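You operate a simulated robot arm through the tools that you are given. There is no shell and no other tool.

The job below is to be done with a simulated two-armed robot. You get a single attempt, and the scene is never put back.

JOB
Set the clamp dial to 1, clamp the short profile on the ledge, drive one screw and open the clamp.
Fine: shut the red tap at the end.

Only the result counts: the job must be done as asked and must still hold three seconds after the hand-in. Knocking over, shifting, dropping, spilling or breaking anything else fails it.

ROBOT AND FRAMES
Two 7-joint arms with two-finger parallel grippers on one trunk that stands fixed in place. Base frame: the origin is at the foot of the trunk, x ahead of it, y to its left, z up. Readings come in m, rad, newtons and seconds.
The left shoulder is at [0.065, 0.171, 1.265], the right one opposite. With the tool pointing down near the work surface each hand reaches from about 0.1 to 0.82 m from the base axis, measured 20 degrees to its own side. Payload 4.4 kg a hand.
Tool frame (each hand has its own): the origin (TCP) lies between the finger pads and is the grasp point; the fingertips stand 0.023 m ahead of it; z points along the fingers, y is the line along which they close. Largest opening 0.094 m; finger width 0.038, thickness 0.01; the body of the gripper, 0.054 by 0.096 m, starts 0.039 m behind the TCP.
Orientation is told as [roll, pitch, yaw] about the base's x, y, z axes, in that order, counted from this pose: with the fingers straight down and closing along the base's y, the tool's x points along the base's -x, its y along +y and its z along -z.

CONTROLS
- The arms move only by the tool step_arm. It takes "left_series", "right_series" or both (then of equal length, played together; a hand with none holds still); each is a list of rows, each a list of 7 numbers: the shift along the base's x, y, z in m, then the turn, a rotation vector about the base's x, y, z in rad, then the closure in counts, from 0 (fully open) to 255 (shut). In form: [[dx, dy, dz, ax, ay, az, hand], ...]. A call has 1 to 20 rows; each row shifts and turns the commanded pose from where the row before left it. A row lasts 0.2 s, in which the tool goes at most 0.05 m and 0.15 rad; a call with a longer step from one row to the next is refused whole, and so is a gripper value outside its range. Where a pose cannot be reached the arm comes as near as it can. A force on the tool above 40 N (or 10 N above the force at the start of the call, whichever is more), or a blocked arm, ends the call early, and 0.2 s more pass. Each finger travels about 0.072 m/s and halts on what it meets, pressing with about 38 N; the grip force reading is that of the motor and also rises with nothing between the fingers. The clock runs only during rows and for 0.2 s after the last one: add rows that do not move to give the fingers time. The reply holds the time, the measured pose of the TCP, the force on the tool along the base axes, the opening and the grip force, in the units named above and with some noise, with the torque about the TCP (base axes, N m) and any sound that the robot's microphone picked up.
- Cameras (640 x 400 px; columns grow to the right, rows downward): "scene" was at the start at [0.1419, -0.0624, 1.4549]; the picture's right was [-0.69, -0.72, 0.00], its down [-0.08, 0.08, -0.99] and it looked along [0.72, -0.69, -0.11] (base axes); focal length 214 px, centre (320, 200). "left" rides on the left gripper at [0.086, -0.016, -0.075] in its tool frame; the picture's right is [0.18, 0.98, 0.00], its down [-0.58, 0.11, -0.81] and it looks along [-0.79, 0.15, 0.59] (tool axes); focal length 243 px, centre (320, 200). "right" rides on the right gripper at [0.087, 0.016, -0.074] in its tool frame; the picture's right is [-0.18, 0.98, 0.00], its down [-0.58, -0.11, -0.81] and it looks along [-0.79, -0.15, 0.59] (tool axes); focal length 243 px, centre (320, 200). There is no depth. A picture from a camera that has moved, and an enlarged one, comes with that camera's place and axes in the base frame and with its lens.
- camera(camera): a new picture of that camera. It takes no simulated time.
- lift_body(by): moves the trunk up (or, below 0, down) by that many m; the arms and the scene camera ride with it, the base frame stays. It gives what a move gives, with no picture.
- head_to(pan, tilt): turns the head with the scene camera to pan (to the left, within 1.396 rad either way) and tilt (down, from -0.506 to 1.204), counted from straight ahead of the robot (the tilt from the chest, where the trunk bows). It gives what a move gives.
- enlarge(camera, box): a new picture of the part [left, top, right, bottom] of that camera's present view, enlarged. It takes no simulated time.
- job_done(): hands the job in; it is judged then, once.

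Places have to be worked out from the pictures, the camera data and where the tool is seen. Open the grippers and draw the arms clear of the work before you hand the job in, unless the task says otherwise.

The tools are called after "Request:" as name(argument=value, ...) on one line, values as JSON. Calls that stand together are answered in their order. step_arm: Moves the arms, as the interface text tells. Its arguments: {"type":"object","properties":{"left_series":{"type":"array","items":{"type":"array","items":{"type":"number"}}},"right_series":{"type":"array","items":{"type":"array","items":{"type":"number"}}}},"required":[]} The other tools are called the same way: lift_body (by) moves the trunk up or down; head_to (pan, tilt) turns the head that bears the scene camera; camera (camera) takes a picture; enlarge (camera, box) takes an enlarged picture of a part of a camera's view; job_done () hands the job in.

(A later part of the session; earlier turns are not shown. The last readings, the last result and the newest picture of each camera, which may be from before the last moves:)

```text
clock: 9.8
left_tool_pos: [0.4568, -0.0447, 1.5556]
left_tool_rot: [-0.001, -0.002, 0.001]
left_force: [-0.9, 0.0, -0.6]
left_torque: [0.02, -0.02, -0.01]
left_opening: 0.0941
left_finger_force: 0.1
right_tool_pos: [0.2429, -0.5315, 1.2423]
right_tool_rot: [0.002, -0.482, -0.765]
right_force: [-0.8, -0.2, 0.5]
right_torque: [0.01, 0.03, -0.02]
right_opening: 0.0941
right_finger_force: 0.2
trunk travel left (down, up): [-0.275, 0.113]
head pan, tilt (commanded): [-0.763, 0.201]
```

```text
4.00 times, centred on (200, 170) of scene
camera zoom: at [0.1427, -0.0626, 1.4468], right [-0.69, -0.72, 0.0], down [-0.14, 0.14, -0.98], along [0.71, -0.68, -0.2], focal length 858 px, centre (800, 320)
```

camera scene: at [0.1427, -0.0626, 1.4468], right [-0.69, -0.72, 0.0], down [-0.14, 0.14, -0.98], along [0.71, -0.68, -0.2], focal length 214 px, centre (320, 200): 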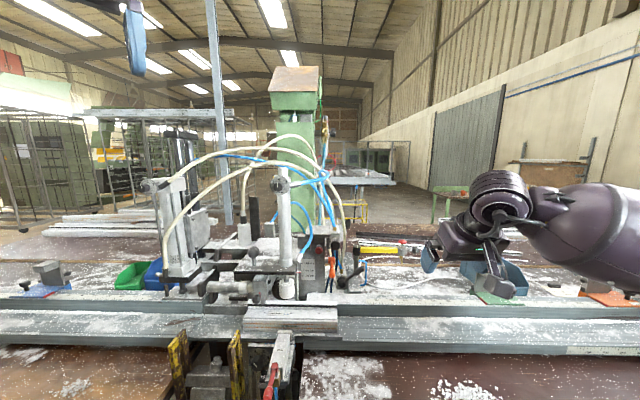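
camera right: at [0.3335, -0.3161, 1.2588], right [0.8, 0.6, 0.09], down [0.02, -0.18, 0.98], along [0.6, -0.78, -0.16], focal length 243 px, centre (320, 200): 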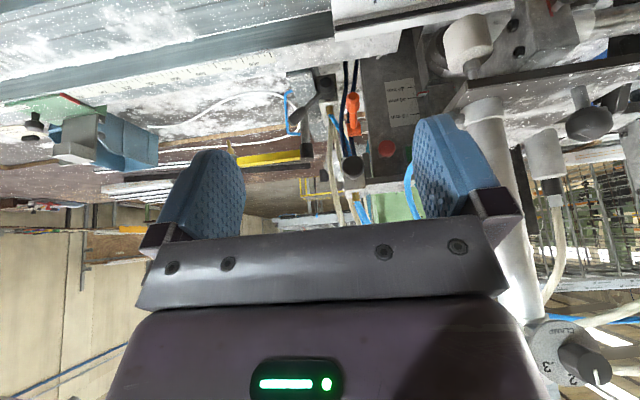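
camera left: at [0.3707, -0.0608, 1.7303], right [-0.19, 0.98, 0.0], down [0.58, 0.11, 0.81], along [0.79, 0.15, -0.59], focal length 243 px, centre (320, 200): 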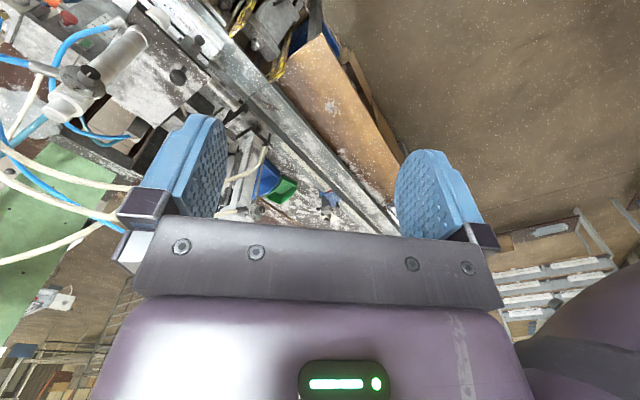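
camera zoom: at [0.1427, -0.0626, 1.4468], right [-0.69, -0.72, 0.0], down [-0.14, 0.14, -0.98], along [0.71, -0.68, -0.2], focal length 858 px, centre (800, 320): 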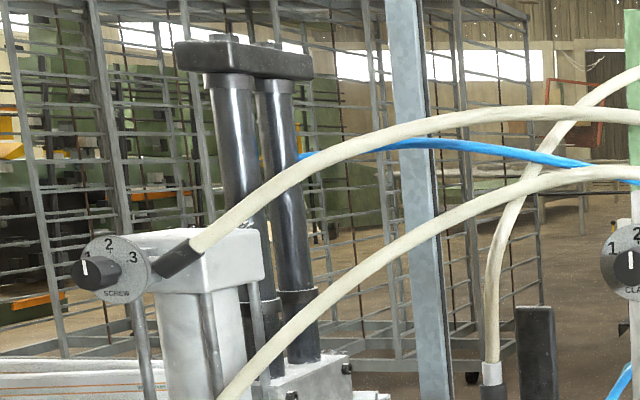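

Blue hoses run from the clamp cylinder's top port and the twin tubes into the black mushroom valve; beige ones from the SCREW cylinder go down toward the lever valve. I check the block with the nozzle near the profile and more hose ends.

Request:
camera(camera="left")

Request:
enlarge(camera="left", box=[96, 0, 256, 100])

Request:
enlarge(camera="scene", box=[200, 240, 328, 320])

Request:
enlarge(camera="scene", box=[300, 225, 396, 285])

Request:
camera(camera="right")

```text
taken
camera left: at [0.3706, -0.0602, 1.6306], right [-0.19, 0.98, 0.0], down [0.58, 0.11, 0.81], along [0.79, 0.15, -0.59], focal length 243 px, centre (320, 200)
```

left: 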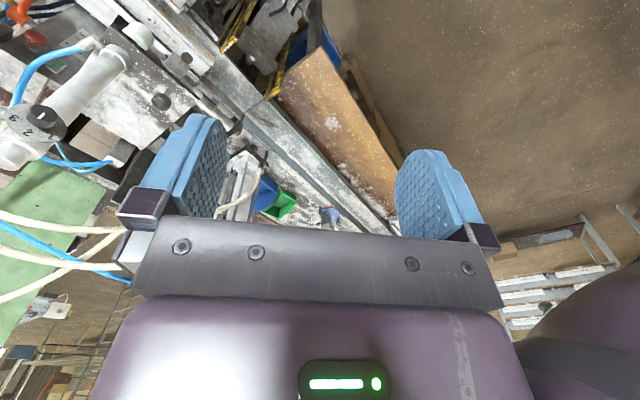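

```text
4.00 times, centred on (176, 50) of left
camera zoom: at [0.3706, -0.0602, 1.6306], right [-0.19, 0.98, 0.0], down [0.58, 0.11, 0.81], along [0.79, 0.15, -0.59], focal length 970 px, centre (896, 800)
```

zoom: 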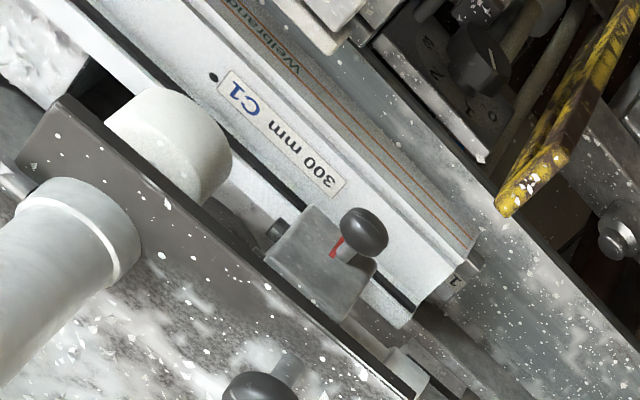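

```text
5.00 times, centred on (264, 280) of scene
camera zoom: at [0.1427, -0.0626, 1.4468], right [-0.69, -0.72, 0.0], down [-0.14, 0.14, -0.98], along [0.71, -0.68, -0.2], focal length 1072 px, centre (600, -200)
```

zoom: 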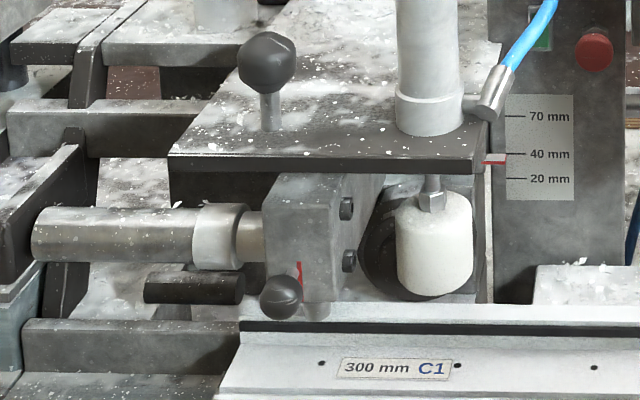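

```text
6.67 times, centred on (348, 255) of scene
camera zoom: at [0.1427, -0.0626, 1.4468], right [-0.69, -0.72, 0.0], down [-0.14, 0.14, -0.98], along [0.71, -0.68, -0.2], focal length 1430 px, centre (133, -167)
```

zoom: 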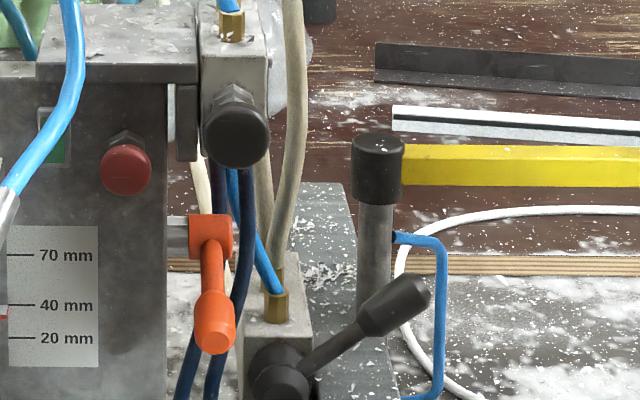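

```text
taken
camera right: at [0.1746, -0.4419, 1.2672], right [0.8, 0.6, 0.09], down [0.02, -0.18, 0.98], along [0.6, -0.78, -0.16], focal length 243 px, centre (320, 200)
```

right: 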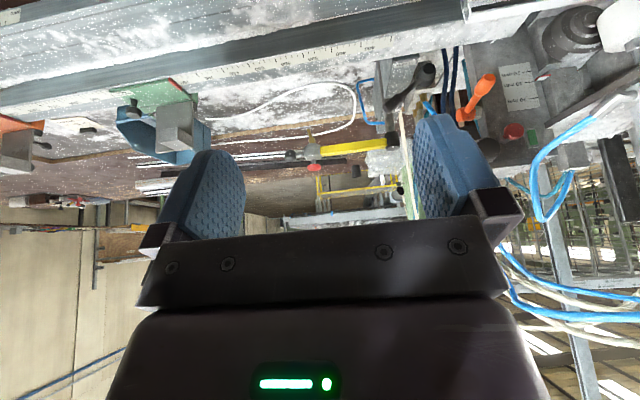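

Everything I need is now located: CLAMP dial knob face ≈ (0.600, -0.354, 1.372), facing the robot along -(0.723,-0.691,0). I use the left arm for the dial: first yaw it and bring it lower at a safe distance, half closing the fingers.

Request:
step_arm(left_series=[[0, -0.012, -0.012, 0, 0, -0.1272, 60], [0, -0.012, -0.012, 0, 0, -0.1272, 100], [0, -0.012, -0.012, 0, 0, -0.1272, 130], [0, -0.012, -0.012, 0, 0, -0.1272, 130], [0, -0.012, -0.012, 0, 0, -0.1272, 130], [0, -0.012, -0.012, 0, 0, -0.1272, 130], [0, 0, 0, 0, 0, 0, 130]])

```text
clock: 11.4
left_tool_pos: [0.457, -0.1183, 1.4842]
left_tool_rot: [-0.001, -0.002, -0.764]
left_force: [0.3, -0.1, 0.4]
left_torque: [-0.01, -0.02, 0.0]
left_opening: 0.0462
left_finger_force: 0.0
right_tool_pos: [0.2436, -0.5316, 1.2432]
right_tool_rot: [0.003, -0.483, -0.766]
right_force: [0.7, 0.3, -0.3]
right_torque: [-0.02, -0.01, -0.01]
right_opening: 0.094
right_finger_force: 0.0
trunk travel left (down, up): [-0.275, 0.113]
head pan, tilt (commanded): [-0.763, 0.201]
```

Yaw reached -0.764. Now I tilt the left tool forward to horizontal while moving it to about 0.12 m in front of the dial.

Request:
step_arm(left_series=[[0.0053, -0.014, -0.0102, -0.0987, -0.1032, 0, 130], [0.0053, -0.014, -0.0102, -0.0987, -0.1032, 0, 130], [0.0053, -0.014, -0.0102, -0.0987, -0.1032, 0, 130], [0.0053, -0.014, -0.0102, -0.0987, -0.1032, 0, 130], [0.0053, -0.014, -0.0102, -0.0987, -0.1032, 0, 130], [0.0053, -0.014, -0.0102, -0.0987, -0.1032, 0, 130], [0.0053, -0.014, -0.0102, -0.0987, -0.1032, 0, 130], [0.0053, -0.014, -0.0102, -0.0987, -0.1032, 0, 130], [0.0053, -0.014, -0.0102, -0.0987, -0.1032, 0, 130], [0.0053, -0.014, -0.0102, -0.0987, -0.1032, 0, 130], [0.0053, -0.014, -0.0102, -0.0987, -0.1032, 0, 130], [0, 0, 0, 0, 0, 0, 130]])

Request:
camera(camera="left")

Request:
camera(camera="scene")

Request:
camera(camera="right")

```text
clock: 14.1
left_tool_pos: [0.513, -0.266, 1.3751]
left_tool_rot: [-0.056, -1.525, -0.711]
left_force: [0.6, -0.3, -0.5]
left_torque: [0.0, 0.02, 0.02]
left_opening: 0.0461
left_finger_force: 0.0
left hand out of reach, approached as far as the arm can: row 11
right_tool_pos: [0.2435, -0.532, 1.2409]
right_tool_rot: [0.003, -0.483, -0.765]
right_force: [0.7, 0.0, 0.7]
right_torque: [0.04, 0.01, -0.04]
right_opening: 0.094
right_finger_force: 0.0
trunk travel left (down, up): [-0.275, 0.113]
head pan, tilt (commanded): [-0.763, 0.201]
```

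```text
taken
camera left: at [0.4452, -0.2237, 1.2921], right [0.68, 0.71, -0.19], down [-0.49, 0.62, 0.62], along [0.56, -0.33, 0.76], focal length 243 px, centre (320, 200)
```

left: 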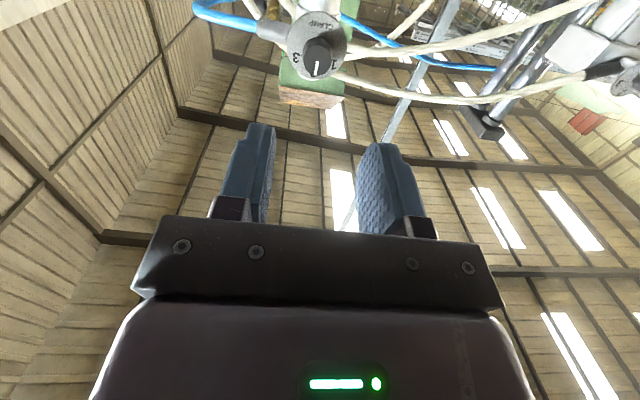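

```text
taken
camera scene: at [0.1424, -0.0631, 1.447], right [-0.69, -0.72, 0.0], down [-0.14, 0.14, -0.98], along [0.71, -0.68, -0.2], focal length 214 px, centre (320, 200)
```

scene: 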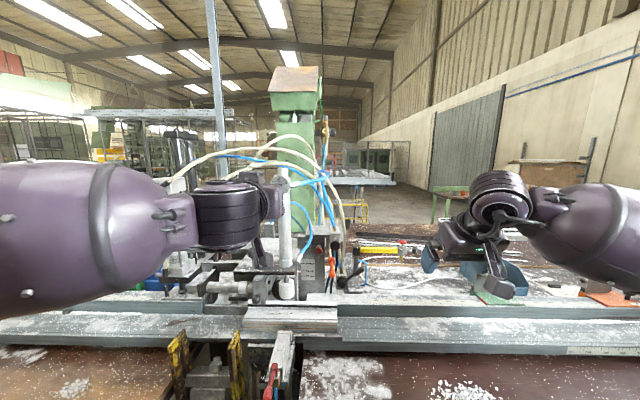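

```text
taken
camera right: at [0.1744, -0.4423, 1.2672], right [0.8, 0.6, 0.09], down [0.02, -0.18, 0.98], along [0.6, -0.78, -0.16], focal length 243 px, centre (320, 200)
```

right: 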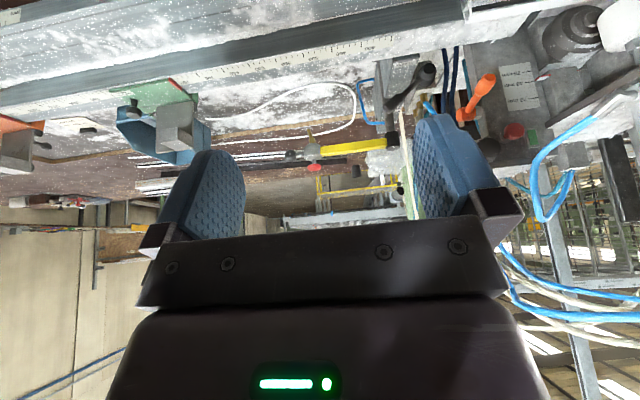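

The left hand is horizontal in front of the dial. I enlarge its view to refine the knob's position relative to the hand.

Request:
enlarge(camera="left", box=[272, 0, 384, 90])

Request:
enlarge(camera="scene", box=[240, 160, 320, 210])

```text
4.44 times, centred on (328, 45) of left
camera zoom: at [0.4452, -0.2237, 1.2921], right [0.68, 0.71, -0.19], down [-0.49, 0.62, 0.62], along [0.56, -0.33, 0.76], focal length 1078 px, centre (284, 889)
```

zoom: 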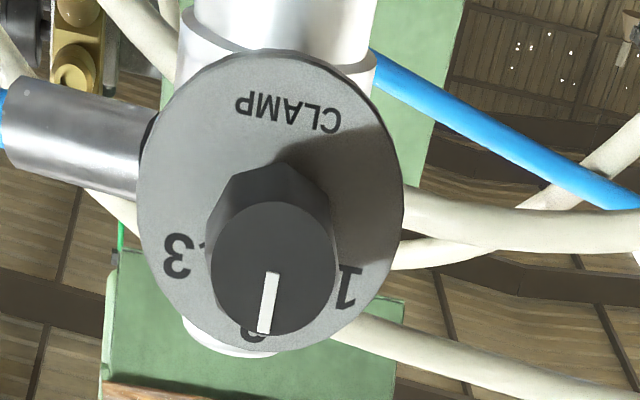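

```text
8.00 times, centred on (280, 185) of scene
camera zoom: at [0.1424, -0.0631, 1.447], right [-0.69, -0.72, 0.0], down [-0.14, 0.14, -0.98], along [0.71, -0.68, -0.2], focal length 1716 px, centre (640, 320)
```

zoom: 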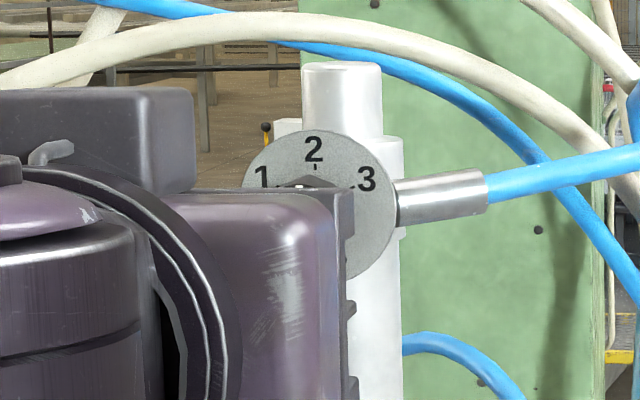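

The knob face centre works out to ≈(0.601, -0.354, 1.369), in line with the left hand. I advance to just short of it and check alignment.

Request:
step_arm(left_series=[[0.02, -0.0202, -0.002, -0.012, -0.012, 0, 130], [0.02, -0.0202, -0.002, -0.012, -0.012, 0, 130], [0.02, -0.0202, -0.002, -0.012, -0.012, 0, 130], [0, 0, 0, 0, 0, 0, 130]])

Request:
camera(camera="left")

Request:
enlarge(camera="left", box=[220, 40, 420, 165])

Request:
enlarge(camera="scene", box=[240, 160, 320, 210])

```text
clock: 15.1
left_tool_pos: [0.5393, -0.2932, 1.3728]
left_tool_rot: [-0.073, -1.545, -0.692]
left_force: [0.4, -0.4, -0.5]
left_torque: [0.0, 0.0, 0.02]
left_opening: 0.0462
left_finger_force: 0.1
left hand out of reach, approached as far as the arm can: row 1, 3
right_tool_pos: [0.2436, -0.5325, 1.2411]
right_tool_rot: [0.002, -0.483, -0.767]
right_force: [0.7, 0.2, -0.6]
right_torque: [0.03, -0.01, -0.01]
right_opening: 0.094
right_finger_force: 0.0
trunk travel left (down, up): [-0.275, 0.113]
head pan, tilt (commanded): [-0.763, 0.201]
```

```text
taken
camera left: at [0.473, -0.2523, 1.2879], right [0.68, 0.71, -0.19], down [-0.49, 0.63, 0.6], along [0.55, -0.32, 0.78], focal length 243 px, centre (320, 200)
```

left: 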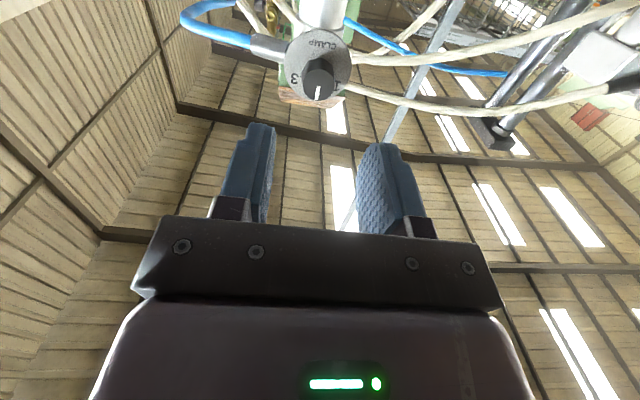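

```text
3.20 times, centred on (320, 102) of left
camera zoom: at [0.473, -0.2523, 1.2879], right [0.68, 0.71, -0.19], down [-0.49, 0.63, 0.6], along [0.55, -0.32, 0.78], focal length 776 px, centre (320, 512)
```

zoom: 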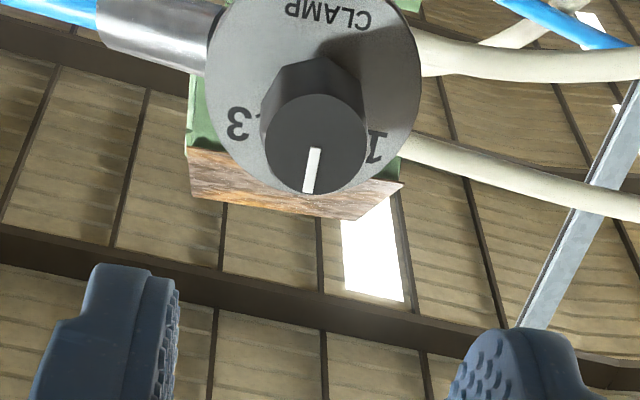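

```text
8.00 times, centred on (280, 185) of scene
camera zoom: at [0.1425, -0.0642, 1.4467], right [-0.69, -0.72, 0.0], down [-0.14, 0.14, -0.98], along [0.71, -0.68, -0.2], focal length 1716 px, centre (640, 320)
```

zoom: 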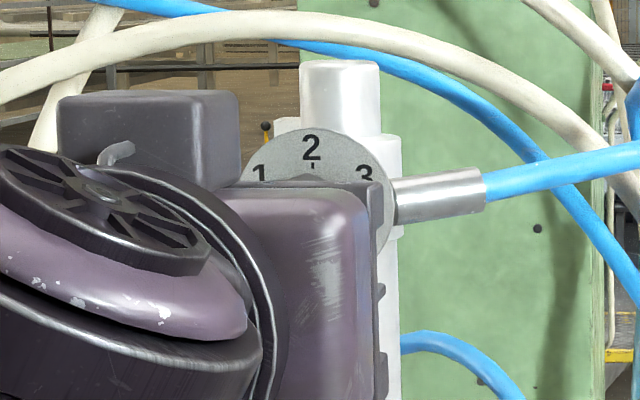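

The left arm stops short of its target (wrist limit with the tool horizontal at shoulder height). Lowering the trunk should make the forearm rise toward the dial and free the wrist; both hands have clear space below them.

Request:
step_arm(left_series=[[-0.03, 0.03, 0, 0, 0, 0, 130], [-0.02, 0.02, 0, 0, 0, 0, 130]])

Request:
lift_body(by=-0.15)

Request:
camera(camera="scene")

```text
clock: 15.7
left_tool_pos: [0.5276, -0.2285, 1.3932]
left_tool_rot: [-0.077, -1.558, -0.69]
left_force: [-0.5, -0.3, -0.1]
left_torque: [-0.01, -0.01, 0.04]
left_opening: 0.0457
left_finger_force: 0.0
left hand out of reach, approached as far as the arm can: row 1, 2
right_tool_pos: [0.2422, -0.5321, 1.2418]
right_tool_rot: [0.003, -0.484, -0.767]
right_force: [-0.8, 0.1, 1.0]
right_torque: [-0.02, -0.04, -0.03]
right_opening: 0.0939
right_finger_force: 0.0
trunk travel left (down, up): [-0.275, 0.113]
head pan, tilt (commanded): [-0.763, 0.201]
```

```text
clock: 17.4
left_tool_pos: [0.5284, -0.2282, 1.2427]
left_tool_rot: [-0.039, -1.562, -0.727]
left_force: [-0.4, -0.1, 0.7]
left_torque: [0.03, 0.02, 0.02]
left_opening: 0.046
left_finger_force: 0.1
right_tool_pos: [0.3033, -0.5302, 1.0436]
right_tool_rot: [-0.211, -0.258, -0.686]
right_force: [-0.1, 0.1, 0.6]
right_torque: [-0.03, -0.02, 0.04]
right_opening: 0.0943
right_finger_force: 0.2
trunk travel left (down, up): [-0.125, 0.263]
head pan, tilt (commanded): [-0.763, 0.201]
```

```text
taken
camera scene: at [0.2689, -0.063, 1.2804], right [-0.69, -0.72, 0.0], down [-0.14, 0.14, -0.98], along [0.71, -0.68, -0.2], focal length 214 px, centre (320, 200)
```

scene: 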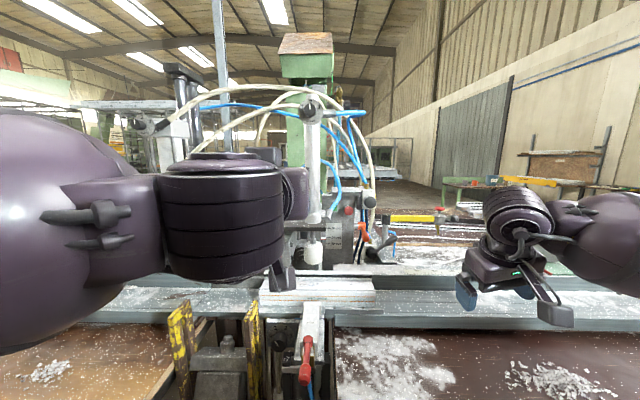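

The trunk bows forward when lowered, bringing the shoulders closer. I raise the left hand back to dial height from here and see if it tracks.

Request:
step_arm(left_series=[[0.002, -0.016, 0.032, 0, 0, 0, 130], [0.002, -0.016, 0.032, 0, 0, 0, 130], [0.002, -0.016, 0.032, 0, 0, 0, 130], [0.002, -0.016, 0.031, 0, 0, 0, 130], [0, 0, 0, 0, 0, 0, 130]])

Request:
camera(camera="left")

Request:
camera(camera="scene")

```text
clock: 18.6
left_tool_pos: [0.5377, -0.2917, 1.3673]
left_tool_rot: [-0.244, -1.557, -0.523]
left_force: [1.0, -0.2, 0.7]
left_torque: [-0.03, 0.0, -0.03]
left_opening: 0.0462
left_finger_force: 0.0
right_tool_pos: [0.3045, -0.5306, 1.0424]
right_tool_rot: [-0.213, -0.257, -0.687]
right_force: [0.6, -0.7, -0.4]
right_torque: [0.01, 0.01, 0.0]
right_opening: 0.094
right_finger_force: 0.0
trunk travel left (down, up): [-0.125, 0.263]
head pan, tilt (commanded): [-0.763, 0.201]
```

```text
taken
camera left: at [0.4728, -0.2509, 1.2824], right [0.68, 0.71, -0.19], down [-0.5, 0.63, 0.59], along [0.54, -0.31, 0.78], focal length 243 px, centre (320, 200)
```

left: 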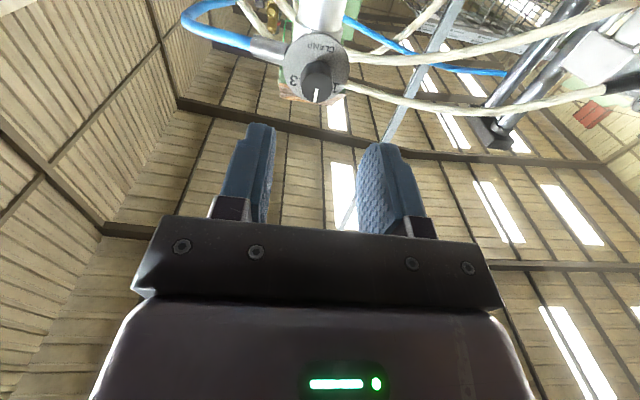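

```text
taken
camera scene: at [0.271, -0.063, 1.2794], right [-0.69, -0.72, 0.0], down [-0.14, 0.14, -0.98], along [0.71, -0.68, -0.2], focal length 214 px, centre (320, 200)
```

scene: 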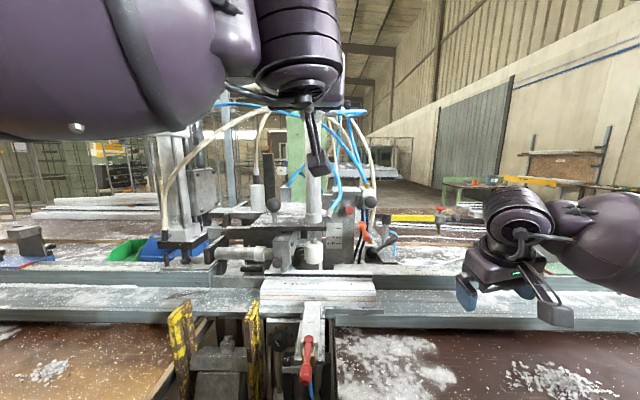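

The hand tracks well now, level with the dial (tool axis within 1° of horizontal). I advance 5 cm and check the alignment of fingers and knob.

Request:
step_arm(left_series=[[0.0175, -0.0175, 0.001, 0, 0, 0, 130], [0.0175, -0.0175, 0.001, 0, 0, 0, 130], [0, 0, 0, 0, 0, 0, 130]])

Request:
camera(camera="left")

Request:
enlarge(camera="left", box=[220, 60, 420, 185])

```text
clock: 19.4
left_tool_pos: [0.5738, -0.3274, 1.3705]
left_tool_rot: [-0.196, -1.558, -0.569]
left_force: [-0.4, 0.2, -0.3]
left_torque: [0.02, 0.0, 0.0]
left_opening: 0.0459
left_finger_force: 0.0
right_tool_pos: [0.3041, -0.5317, 1.0427]
right_tool_rot: [-0.211, -0.257, -0.684]
right_force: [-0.7, -0.1, 0.0]
right_torque: [0.03, -0.03, -0.01]
right_opening: 0.0942
right_finger_force: 0.1
trunk travel left (down, up): [-0.125, 0.263]
head pan, tilt (commanded): [-0.763, 0.201]
```

```text
taken
camera left: at [0.5073, -0.286, 1.2851], right [0.68, 0.71, -0.19], down [-0.5, 0.63, 0.59], along [0.54, -0.31, 0.78], focal length 243 px, centre (320, 200)
```

left: 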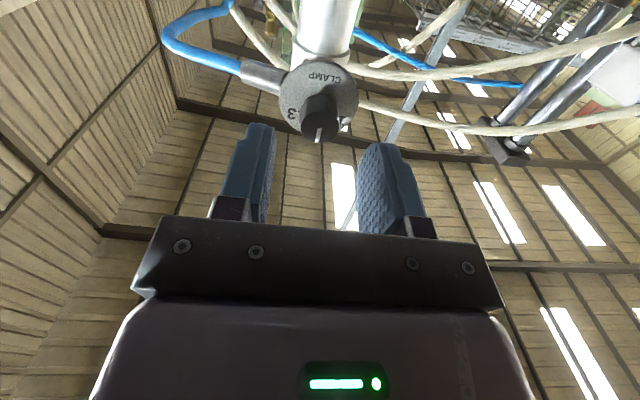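

```text
3.20 times, centred on (320, 122) of left
camera zoom: at [0.5073, -0.286, 1.2851], right [0.68, 0.71, -0.19], down [-0.5, 0.63, 0.59], along [0.54, -0.31, 0.78], focal length 776 px, centre (320, 448)
```

zoom: 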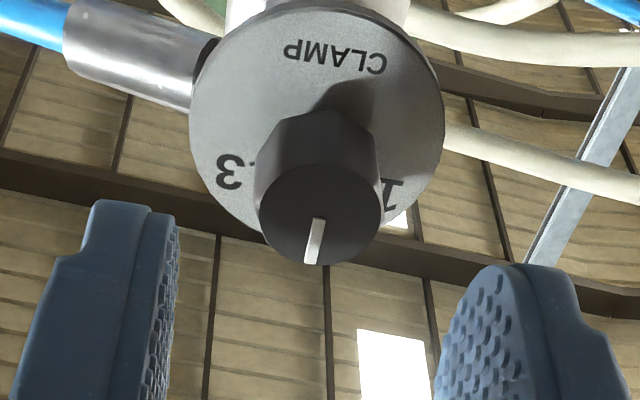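

Triangulating between the two left views puts the knob face at v≈0.683, z≈1.369, centred between the fingers. I advance about 4.3 cm so the pads surround the knob, then close on it.

Request:
step_arm(left_series=[[0.0155, -0.0148, -0.0008, 0, 0, 0, 130], [0.0155, -0.0148, -0.0008, 0, 0, 0, 130], [0, 0, 0, 0, 0, 0, 130]])

Request:
camera(camera="left")

Request:
enlarge(camera="left", box=[220, 90, 420, 215])

```text
clock: 20.2
left_tool_pos: [0.6038, -0.3571, 1.3684]
left_tool_rot: [-0.183, -1.558, -0.581]
left_force: [-0.3, -0.9, -1.1]
left_torque: [-0.01, 0.02, 0.0]
left_opening: 0.0464
left_finger_force: 0.2
right_tool_pos: [0.3029, -0.5304, 1.0424]
right_tool_rot: [-0.209, -0.256, -0.686]
right_force: [-0.2, 0.6, -0.9]
right_torque: [-0.04, -0.01, -0.04]
right_opening: 0.0944
right_finger_force: 0.1
trunk travel left (down, up): [-0.125, 0.263]
head pan, tilt (commanded): [-0.763, 0.201]
```

```text
taken
camera left: at [0.5383, -0.3154, 1.2835], right [0.68, 0.71, -0.19], down [-0.5, 0.63, 0.59], along [0.54, -0.31, 0.79], focal length 243 px, centre (320, 200)
```

left: 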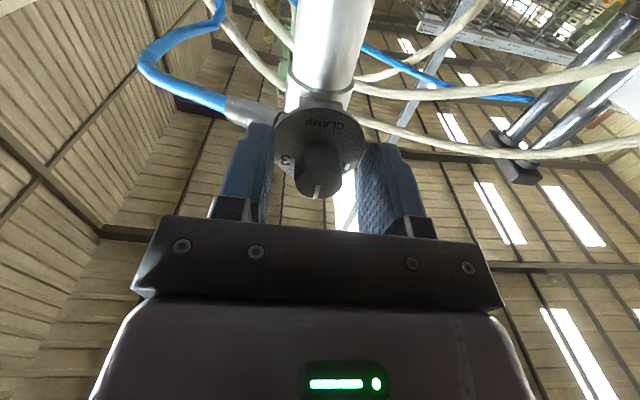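

```text
3.20 times, centred on (320, 152) of left
camera zoom: at [0.5383, -0.3154, 1.2835], right [0.68, 0.71, -0.19], down [-0.5, 0.63, 0.59], along [0.54, -0.31, 0.79], focal length 776 px, centre (320, 352)
```

zoom: 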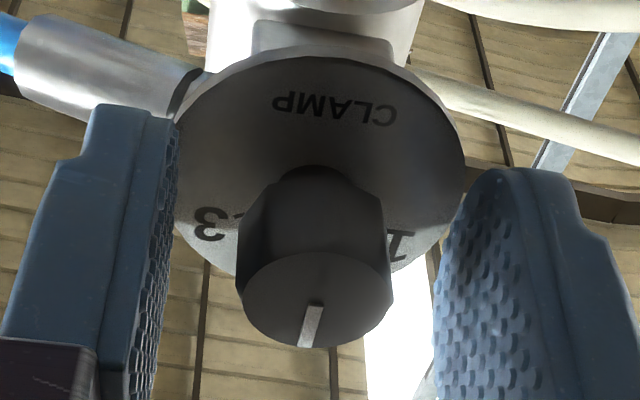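

The pads now straddle the knob, which is centred at the TCP. I close the fingers on it.

Request:
step_arm(left_series=[[0, 0, 0, 0, 0, 0, 170], [0, 0, 0, 0, 0, 0, 200], [0, 0, 0, 0, 0, 0, 230], [0, 0, 0, 0, 0, 0, 230]])

Request:
enlarge(camera="left", box=[220, 90, 420, 215])

```text
clock: 21.2
left_tool_pos: [0.6041, -0.3567, 1.368]
left_tool_rot: [-0.221, -1.56, -0.548]
left_force: [0.0, -0.1, -0.1]
left_torque: [-0.03, -0.01, -0.6]
left_opening: 0.0249
left_finger_force: 45.2
right_tool_pos: [0.3036, -0.5315, 1.0425]
right_tool_rot: [-0.211, -0.257, -0.686]
right_force: [0.6, 0.6, 0.0]
right_torque: [-0.01, -0.01, 0.01]
right_opening: 0.0938
right_finger_force: 0.1
trunk travel left (down, up): [-0.125, 0.263]
head pan, tilt (commanded): [-0.763, 0.201]
```

```text
3.20 times, centred on (320, 152) of left
camera zoom: at [0.5383, -0.3155, 1.2832], right [0.68, 0.71, -0.19], down [-0.5, 0.63, 0.59], along [0.54, -0.31, 0.78], focal length 776 px, centre (320, 352)
```

zoom: 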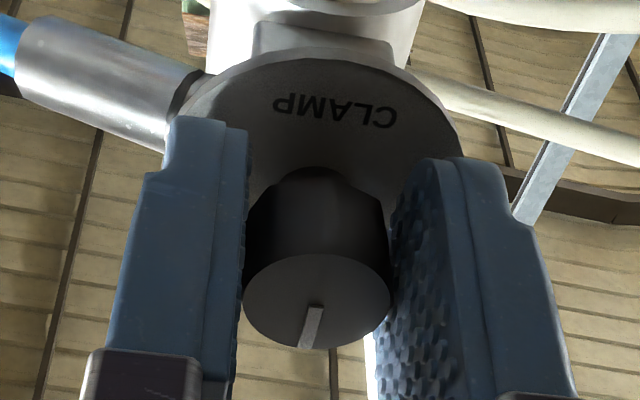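

The knob is held (opening 0.025 m). I rotate it counter-clockwise as seen from the front, first about 26°, to see that it follows.

Request:
step_arm(left_series=[[0, 0, 0, -0.1084, 0.1037, 0, 230], [0, 0, 0, -0.1084, 0.1037, 0, 230], [0, 0, 0, -0.1084, 0.1037, 0, 230], [0, 0, 0, 0, 0, 0, 230]])

Request:
enlarge(camera="left", box=[220, 90, 420, 215])

```text
clock: 22.2
left_tool_pos: [0.6029, -0.358, 1.3688]
left_tool_rot: [-1.551, -1.116, 0.78]
left_force: [-1.6, -5.5, 4.4]
left_torque: [0.3, 0.25, -0.98]
left_opening: 0.025
left_finger_force: 44.7
right_tool_pos: [0.3034, -0.5315, 1.0428]
right_tool_rot: [-0.211, -0.256, -0.687]
right_force: [-0.3, 0.2, 0.9]
right_torque: [0.0, -0.01, 0.01]
right_opening: 0.094
right_finger_force: 0.1
trunk travel left (down, up): [-0.125, 0.263]
head pan, tilt (commanded): [-0.763, 0.201]
```

```text
3.20 times, centred on (320, 152) of left
camera zoom: at [0.5126, -0.3422, 1.2989], right [0.56, 0.58, -0.6], down [-0.33, 0.81, 0.48], along [0.76, -0.07, 0.64], focal length 776 px, centre (320, 352)
```

zoom: 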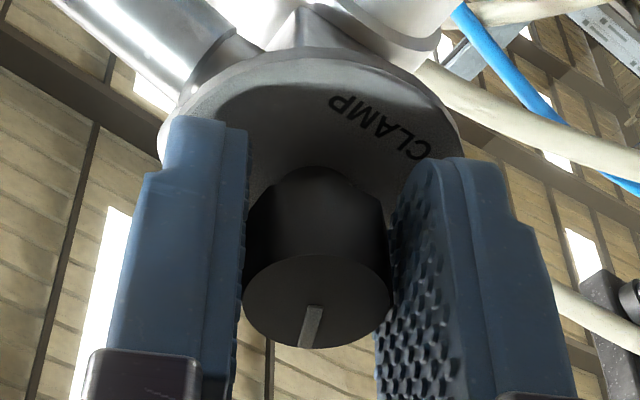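

The knob follows the hand the right way (toward 1). I turn the remaining ~34°.

Request:
step_arm(left_series=[[0, 0, 0, -0.1084, 0.1037, 0, 230], [0, 0, 0, -0.1084, 0.1037, 0, 230], [0, 0, 0, -0.1084, 0.1037, 0, 230], [0, 0, 0, -0.1084, 0.1037, 0, 230], [0, 0, 0, 0, 0, 0, 230]])

Request:
enlarge(camera="left", box=[220, 90, 420, 215])

Request:
camera(camera="scene")

```text
clock: 23.3
left_tool_pos: [0.602, -0.3581, 1.3699]
left_tool_rot: [-1.571, -0.525, 0.788]
left_force: [-8.1, -28.0, -0.8]
left_torque: [0.19, -0.06, -1.3]
left_opening: 0.0246
left_finger_force: 45.0
right_tool_pos: [0.3028, -0.5351, 1.0417]
right_tool_rot: [-0.208, -0.255, -0.687]
right_force: [-0.2, 0.0, -0.2]
right_torque: [-0.01, -0.03, -0.01]
right_opening: 0.0941
right_finger_force: 0.0
trunk travel left (down, up): [-0.125, 0.263]
head pan, tilt (commanded): [-0.763, 0.201]
stopped in row 5 (left hand): the force on the tool passed its limit at 42 N (the readings are from after the stop); the commanded pose is now the measured one
```

```text
3.20 times, centred on (320, 152) of left
camera zoom: at [0.4909, -0.3641, 1.3413], right [0.24, 0.24, -0.94], down [-0.18, 0.96, 0.2], along [0.96, 0.12, 0.27], focal length 776 px, centre (320, 352)
```

zoom: 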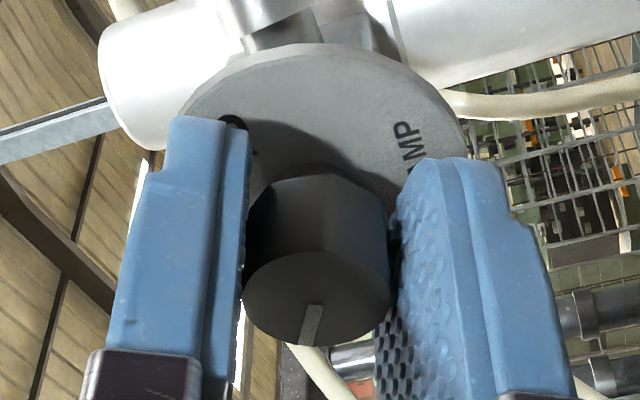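

```text
taken
camera scene: at [0.2687, -0.0673, 1.28], right [-0.69, -0.72, 0.0], down [-0.14, 0.14, -0.98], along [0.71, -0.68, -0.2], focal length 214 px, centre (320, 200)
```

scene: 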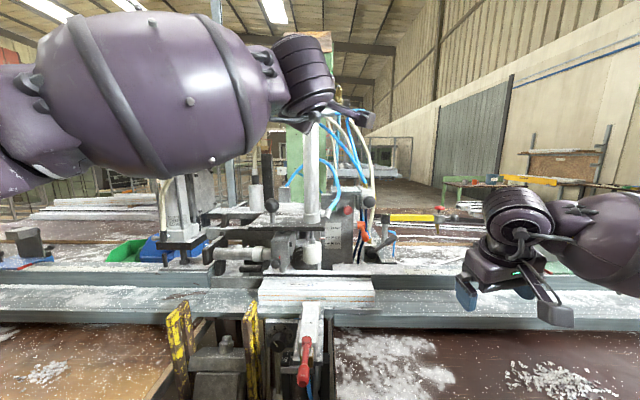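

The hand has turned 59° when the side force rose; the dial should be at 1. I release the knob and check the pointer.

Request:
step_arm(left_series=[[0, 0, 0, 0, 0, 0, 180], [0, 0, 0, 0, 0, 0, 140], [0, 0, 0, 0, 0, 0, 130], [0, 0, 0, 0, 0, 0, 130]])

Request:
enlarge(camera="left", box=[220, 90, 420, 215])

```text
clock: 24.3
left_tool_pos: [0.6069, -0.3512, 1.3698]
left_tool_rot: [-1.571, -0.518, 0.798]
left_force: [-0.2, -0.8, -0.9]
left_torque: [0.01, -0.02, -0.01]
left_opening: 0.0464
left_finger_force: 0.1
right_tool_pos: [0.3045, -0.5318, 1.0425]
right_tool_rot: [-0.212, -0.256, -0.687]
right_force: [-0.6, -0.4, -0.2]
right_torque: [0.03, 0.0, 0.01]
right_opening: 0.0939
right_finger_force: 0.0
trunk travel left (down, up): [-0.125, 0.263]
head pan, tilt (commanded): [-0.763, 0.201]
```

```text
3.20 times, centred on (320, 152) of left
camera zoom: at [0.4957, -0.3589, 1.3423], right [0.23, 0.23, -0.94], down [-0.19, 0.96, 0.19], along [0.96, 0.13, 0.26], focal length 776 px, centre (320, 352)
```

zoom: 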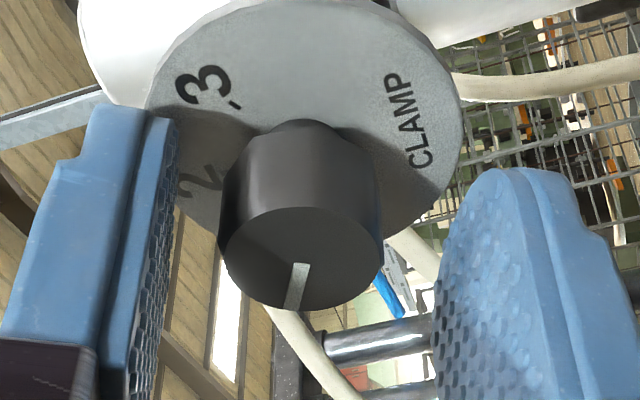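

Released cleanly. I back straight out along the tool axis and look at the pointer.

Request:
step_arm(left_series=[[-0.025, 0.0245, 0, 0, 0, 0, 130], [-0.025, 0.0245, 0, 0, 0, 0, 130], [-0.025, 0.0245, 0, 0, 0, 0, 130], [0, 0, 0, 0, 0, 0, 130]])

Request:
camera(camera="left")

Request:
enlarge(camera="left", box=[260, 40, 380, 115])

Request:
enlarge(camera="scene", box=[270, 80, 350, 130])

```text
clock: 25.3
left_tool_pos: [0.5301, -0.2804, 1.3714]
left_tool_rot: [-1.57, -0.521, 0.794]
left_force: [0.1, -0.2, 0.4]
left_torque: [0.0, -0.06, 0.02]
left_opening: 0.046
left_finger_force: 0.0
right_tool_pos: [0.3041, -0.5323, 1.0412]
right_tool_rot: [-0.213, -0.256, -0.686]
right_force: [0.3, -0.4, 0.9]
right_torque: [0.0, 0.02, 0.0]
right_opening: 0.0941
right_finger_force: 0.1
trunk travel left (down, up): [-0.125, 0.263]
head pan, tilt (commanded): [-0.763, 0.201]
```

```text
taken
camera left: at [0.4188, -0.2871, 1.3419], right [0.23, 0.23, -0.94], down [-0.18, 0.96, 0.19], along [0.96, 0.13, 0.26], focal length 243 px, centre (320, 200)
```

left: 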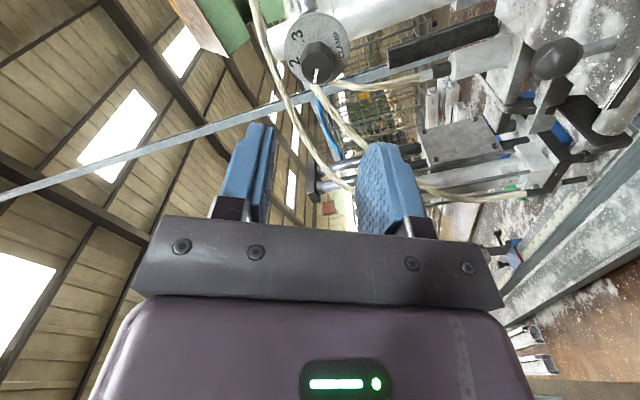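

```text
5.33 times, centred on (320, 78) of left
camera zoom: at [0.4188, -0.2871, 1.3419], right [0.23, 0.23, -0.94], down [-0.18, 0.96, 0.19], along [0.96, 0.13, 0.26], focal length 1294 px, centre (320, 853)
```

zoom: 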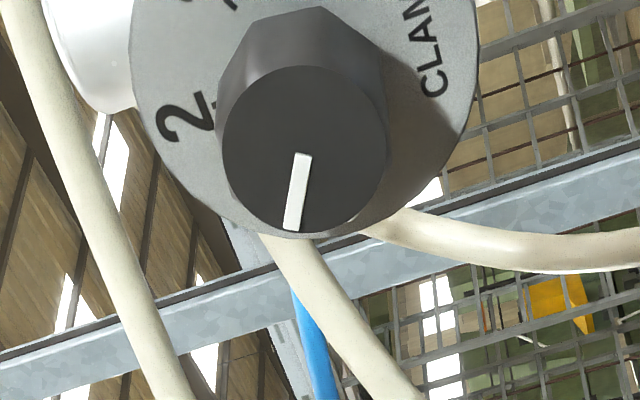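

```text
8.00 times, centred on (310, 105) of scene
camera zoom: at [0.2708, -0.0632, 1.2795], right [-0.69, -0.72, 0.0], down [-0.14, 0.14, -0.98], along [0.71, -0.68, -0.2], focal length 1716 px, centre (400, 960)
```

zoom: 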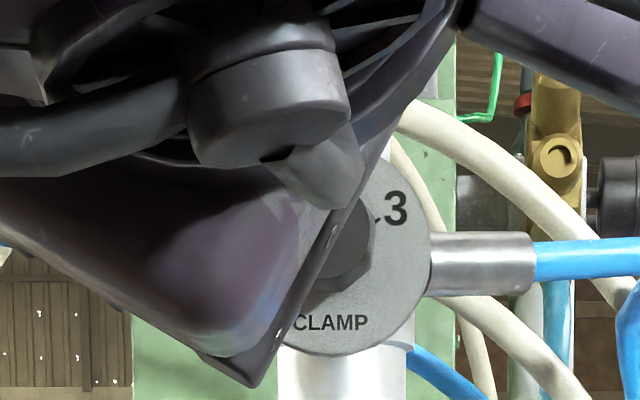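

The pointer has clearly turned and covers the "1"; I need a frontal look. I rotate the left wrist back and draw it off to the left, out of the scene camera's line.

Request:
step_arm(left_series=[[0.001, 0.024, 0.005, 0.1084, -0.1037, 0, 130], [0.001, 0.024, 0.005, 0.1084, -0.1037, 0, 130], [0.001, 0.024, 0.005, 0.1084, -0.1037, 0, 130], [0.001, 0.024, 0.005, 0.1084, -0.1037, 0, 130], [0.001, 0.024, 0.005, 0.1084, -0.1037, 0, 130], [0.001, 0.024, 0.005, 0.1084, -0.1037, 0, 130], [0.001, 0.024, 0.005, 0.1084, -0.1037, 0, 130], [0, 0.03, 0, 0, 0, 0, 130], [0, 0.03, 0, 0, 0, 0, 130]])

Request:
camera(camera="scene")

Request:
enlarge(camera="scene", box=[270, 80, 350, 130])

```text
clock: 27.3
left_tool_pos: [0.537, -0.0504, 1.4065]
left_tool_rot: [-0.083, -1.559, -0.686]
left_force: [-0.1, 0.1, -0.6]
left_torque: [0.02, 0.0, -0.02]
left_opening: 0.0461
left_finger_force: 0.0
right_tool_pos: [0.3044, -0.531, 1.0424]
right_tool_rot: [-0.213, -0.257, -0.684]
right_force: [-0.1, -0.8, -0.1]
right_torque: [-0.03, -0.02, 0.02]
right_opening: 0.094
right_finger_force: 0.1
trunk travel left (down, up): [-0.125, 0.263]
head pan, tilt (commanded): [-0.763, 0.201]
```

```text
taken
camera scene: at [0.2703, -0.0625, 1.2798], right [-0.69, -0.72, 0.0], down [-0.14, 0.14, -0.98], along [0.71, -0.68, -0.2], focal length 214 px, centre (320, 200)
```

scene: 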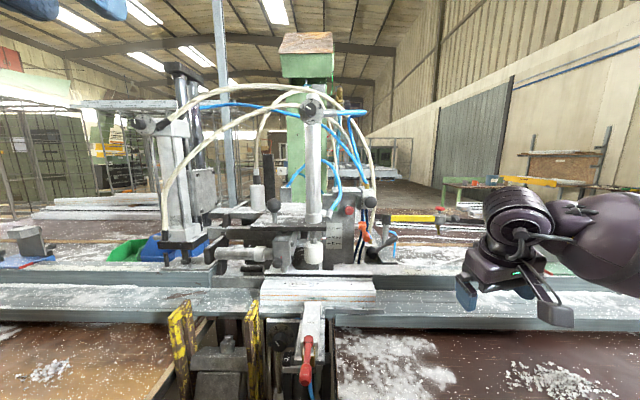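

```text
8.00 times, centred on (310, 105) of scene
camera zoom: at [0.2703, -0.0625, 1.2798], right [-0.69, -0.72, 0.0], down [-0.14, 0.14, -0.98], along [0.71, -0.68, -0.2], focal length 1716 px, centre (400, 960)
```

zoom: 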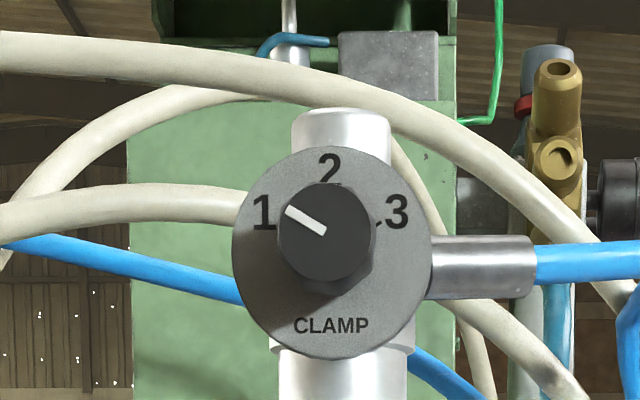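

The pointer now stands on 1. Next the CLAMP lever; I enlarge that area and the foot above the profile from this viewpoint.

Request:
enlarge(camera="scene", box=[325, 190, 421, 270])

Request:
enlarge(camera="scene", box=[250, 225, 378, 305])

Request:
enlarge(camera="scene", box=[390, 195, 486, 255])

Request:
enlarge(camera="scene", box=[260, 320, 356, 400])

```text
5.00 times, centred on (373, 230) of scene
camera zoom: at [0.2703, -0.0625, 1.2798], right [-0.69, -0.72, 0.0], down [-0.14, 0.14, -0.98], along [0.71, -0.68, -0.2], focal length 1072 px, centre (55, 50)
```

zoom: 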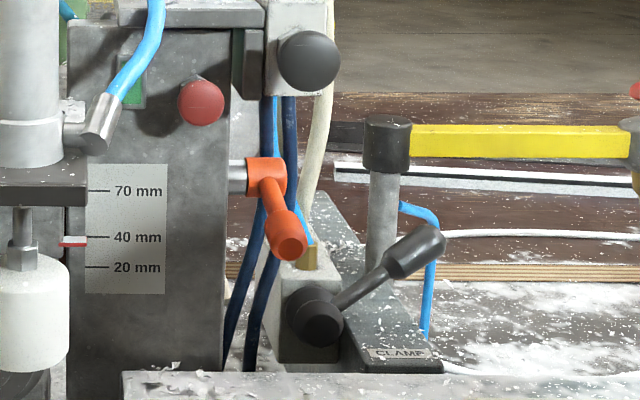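

```text
5.00 times, centred on (314, 265) of scene
camera zoom: at [0.2703, -0.0625, 1.2798], right [-0.69, -0.72, 0.0], down [-0.14, 0.14, -0.98], along [0.71, -0.68, -0.2], focal length 1072 px, centre (350, -125)
```

zoom: 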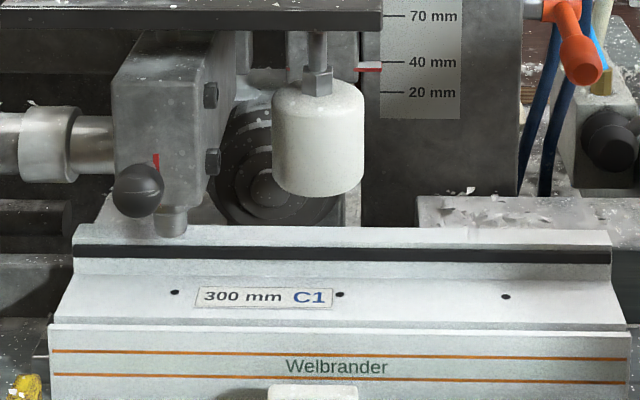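

```text
6.67 times, centred on (438, 225) of scene
camera zoom: at [0.2703, -0.0625, 1.2798], right [-0.69, -0.72, 0.0], down [-0.14, 0.14, -0.98], along [0.71, -0.68, -0.2], focal length 1430 px, centre (-467, 33)
```

zoom: 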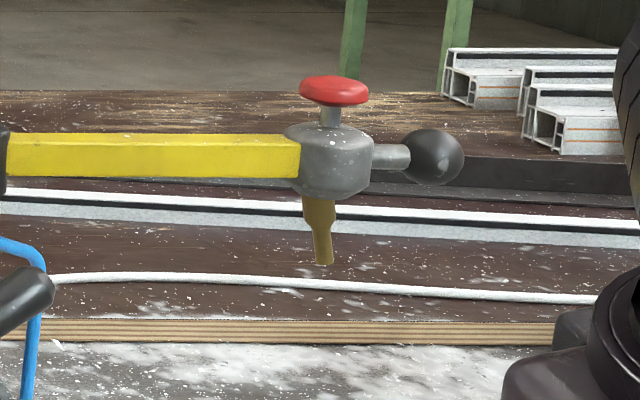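

```text
5.00 times, centred on (308, 360) of scene
camera zoom: at [0.2703, -0.0625, 1.2798], right [-0.69, -0.72, 0.0], down [-0.14, 0.14, -0.98], along [0.71, -0.68, -0.2], focal length 1072 px, centre (380, -600)
```

zoom: 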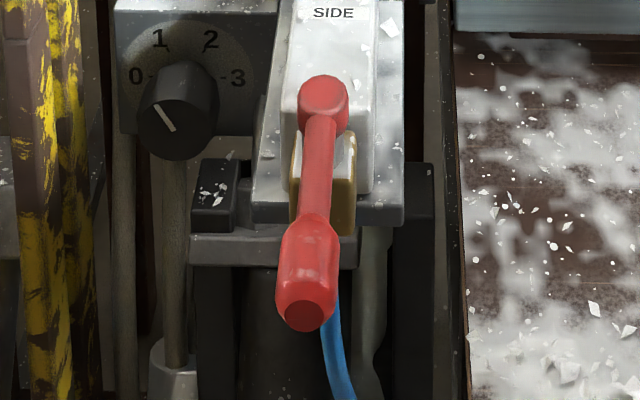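

The lever hub is near (0.631,-0.653,0.957) with the handle up-right. I take the right hand's present view to plan its approach.

Request:
camera(camera="right")

```text
taken
camera right: at [0.2457, -0.4416, 1.0873], right [0.79, 0.6, -0.15], down [0.32, -0.18, 0.93], along [0.53, -0.78, -0.33], focal length 243 px, centre (320, 200)
```

right: 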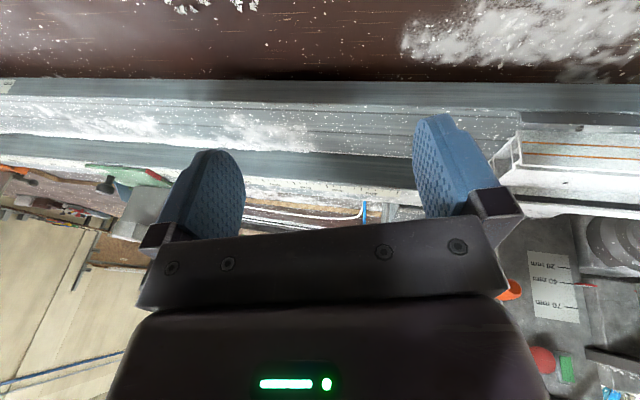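

I straighten the right hand's orientation and bring it up and forward, in front of and above the lever, for a close look.

Request:
step_arm(right_series=[[0.005, 0.0, 0.035, 0.032, -0.026, -0.005, 0], [0.02, 0.0, 0.035, 0.032, -0.026, -0.005, 0], [0.035, 0.0, 0.03, 0.032, -0.026, -0.005, 0], [0.035, 0.0, 0.02, 0.032, -0.026, -0.005, 0], [0.03, 0.0, 0.01, 0.032, -0.026, -0.005, 0], [0.03, 0.0, 0.0, 0, 0, 0, 0], [0, 0, 0, 0, 0, 0, 0]])

Request:
camera(camera="right")

Request:
camera(camera="scene")

```text
clock: 28.9
left_tool_pos: [0.5361, -0.0521, 1.407]
left_tool_rot: [-0.069, -1.561, -0.701]
left_force: [-0.1, 0.1, -0.1]
left_torque: [-0.01, 0.0, 0.01]
left_opening: 0.0459
left_finger_force: 0.1
right_tool_pos: [0.4594, -0.5296, 1.1719]
right_tool_rot: [0.0, -0.249, -0.765]
right_force: [0.5, -0.2, 0.5]
right_torque: [-0.04, -0.01, 0.01]
right_opening: 0.094
right_finger_force: 0.3
trunk travel left (down, up): [-0.125, 0.263]
head pan, tilt (commanded): [-0.763, 0.201]
```

```text
taken
camera right: at [0.3971, -0.4477, 1.2232], right [0.81, 0.59, 0.05], down [0.19, -0.33, 0.92], along [0.56, -0.74, -0.38], focal length 243 px, centre (320, 200)
```

right: 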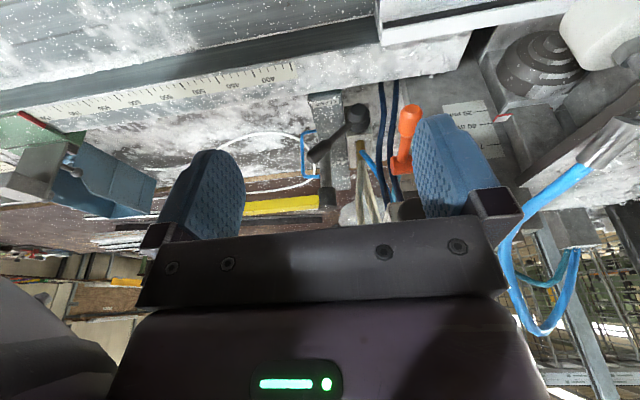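

```text
taken
camera scene: at [0.2699, -0.0629, 1.28], right [-0.69, -0.72, 0.0], down [-0.14, 0.14, -0.98], along [0.71, -0.68, -0.2], focal length 214 px, centre (320, 200)
```

scene: 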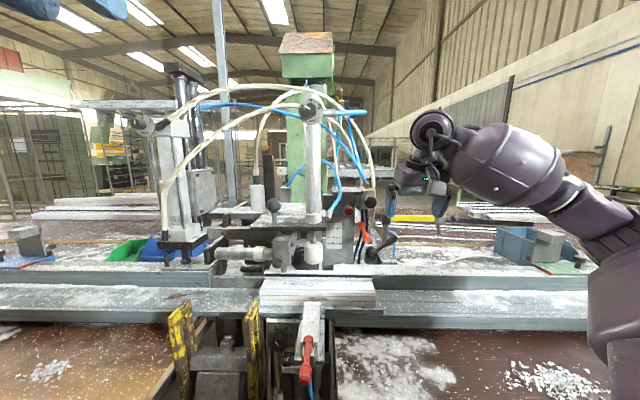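

Good view between the fingers; I enlarge the lever, orange tap and mushroom area.

Request:
enlarge(camera="right", box=[290, 80, 434, 170])

Request:
enlarge(camera="right", box=[280, 130, 440, 230])

```text
4.44 times, centred on (362, 125) of right
camera zoom: at [0.3971, -0.4477, 1.2232], right [0.81, 0.59, 0.05], down [0.19, -0.33, 0.92], along [0.56, -0.74, -0.38], focal length 1078 px, centre (133, 533)
```

zoom: 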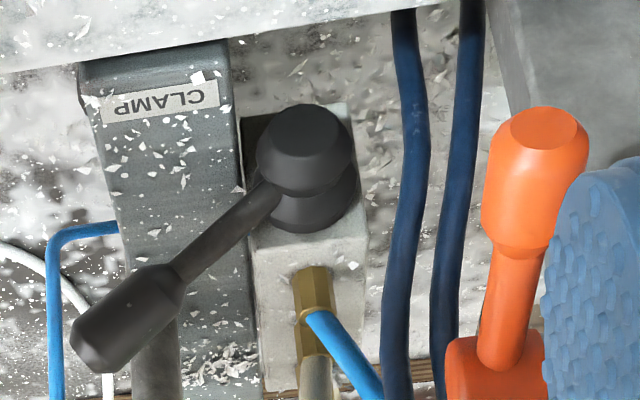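

```text
4.00 times, centred on (360, 180) of right
camera zoom: at [0.3971, -0.4477, 1.2232], right [0.81, 0.59, 0.05], down [0.19, -0.33, 0.92], along [0.56, -0.74, -0.38], focal length 970 px, centre (160, 280)
```

zoom: 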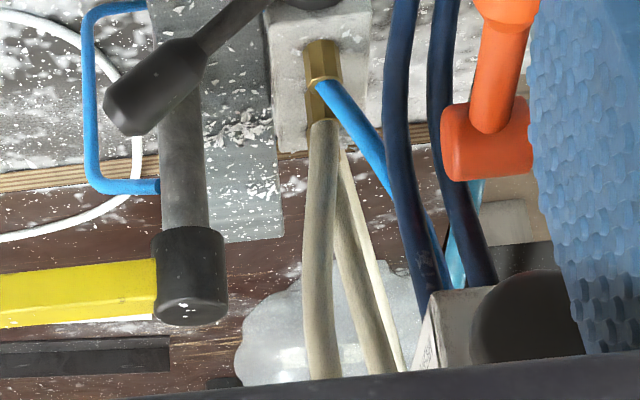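

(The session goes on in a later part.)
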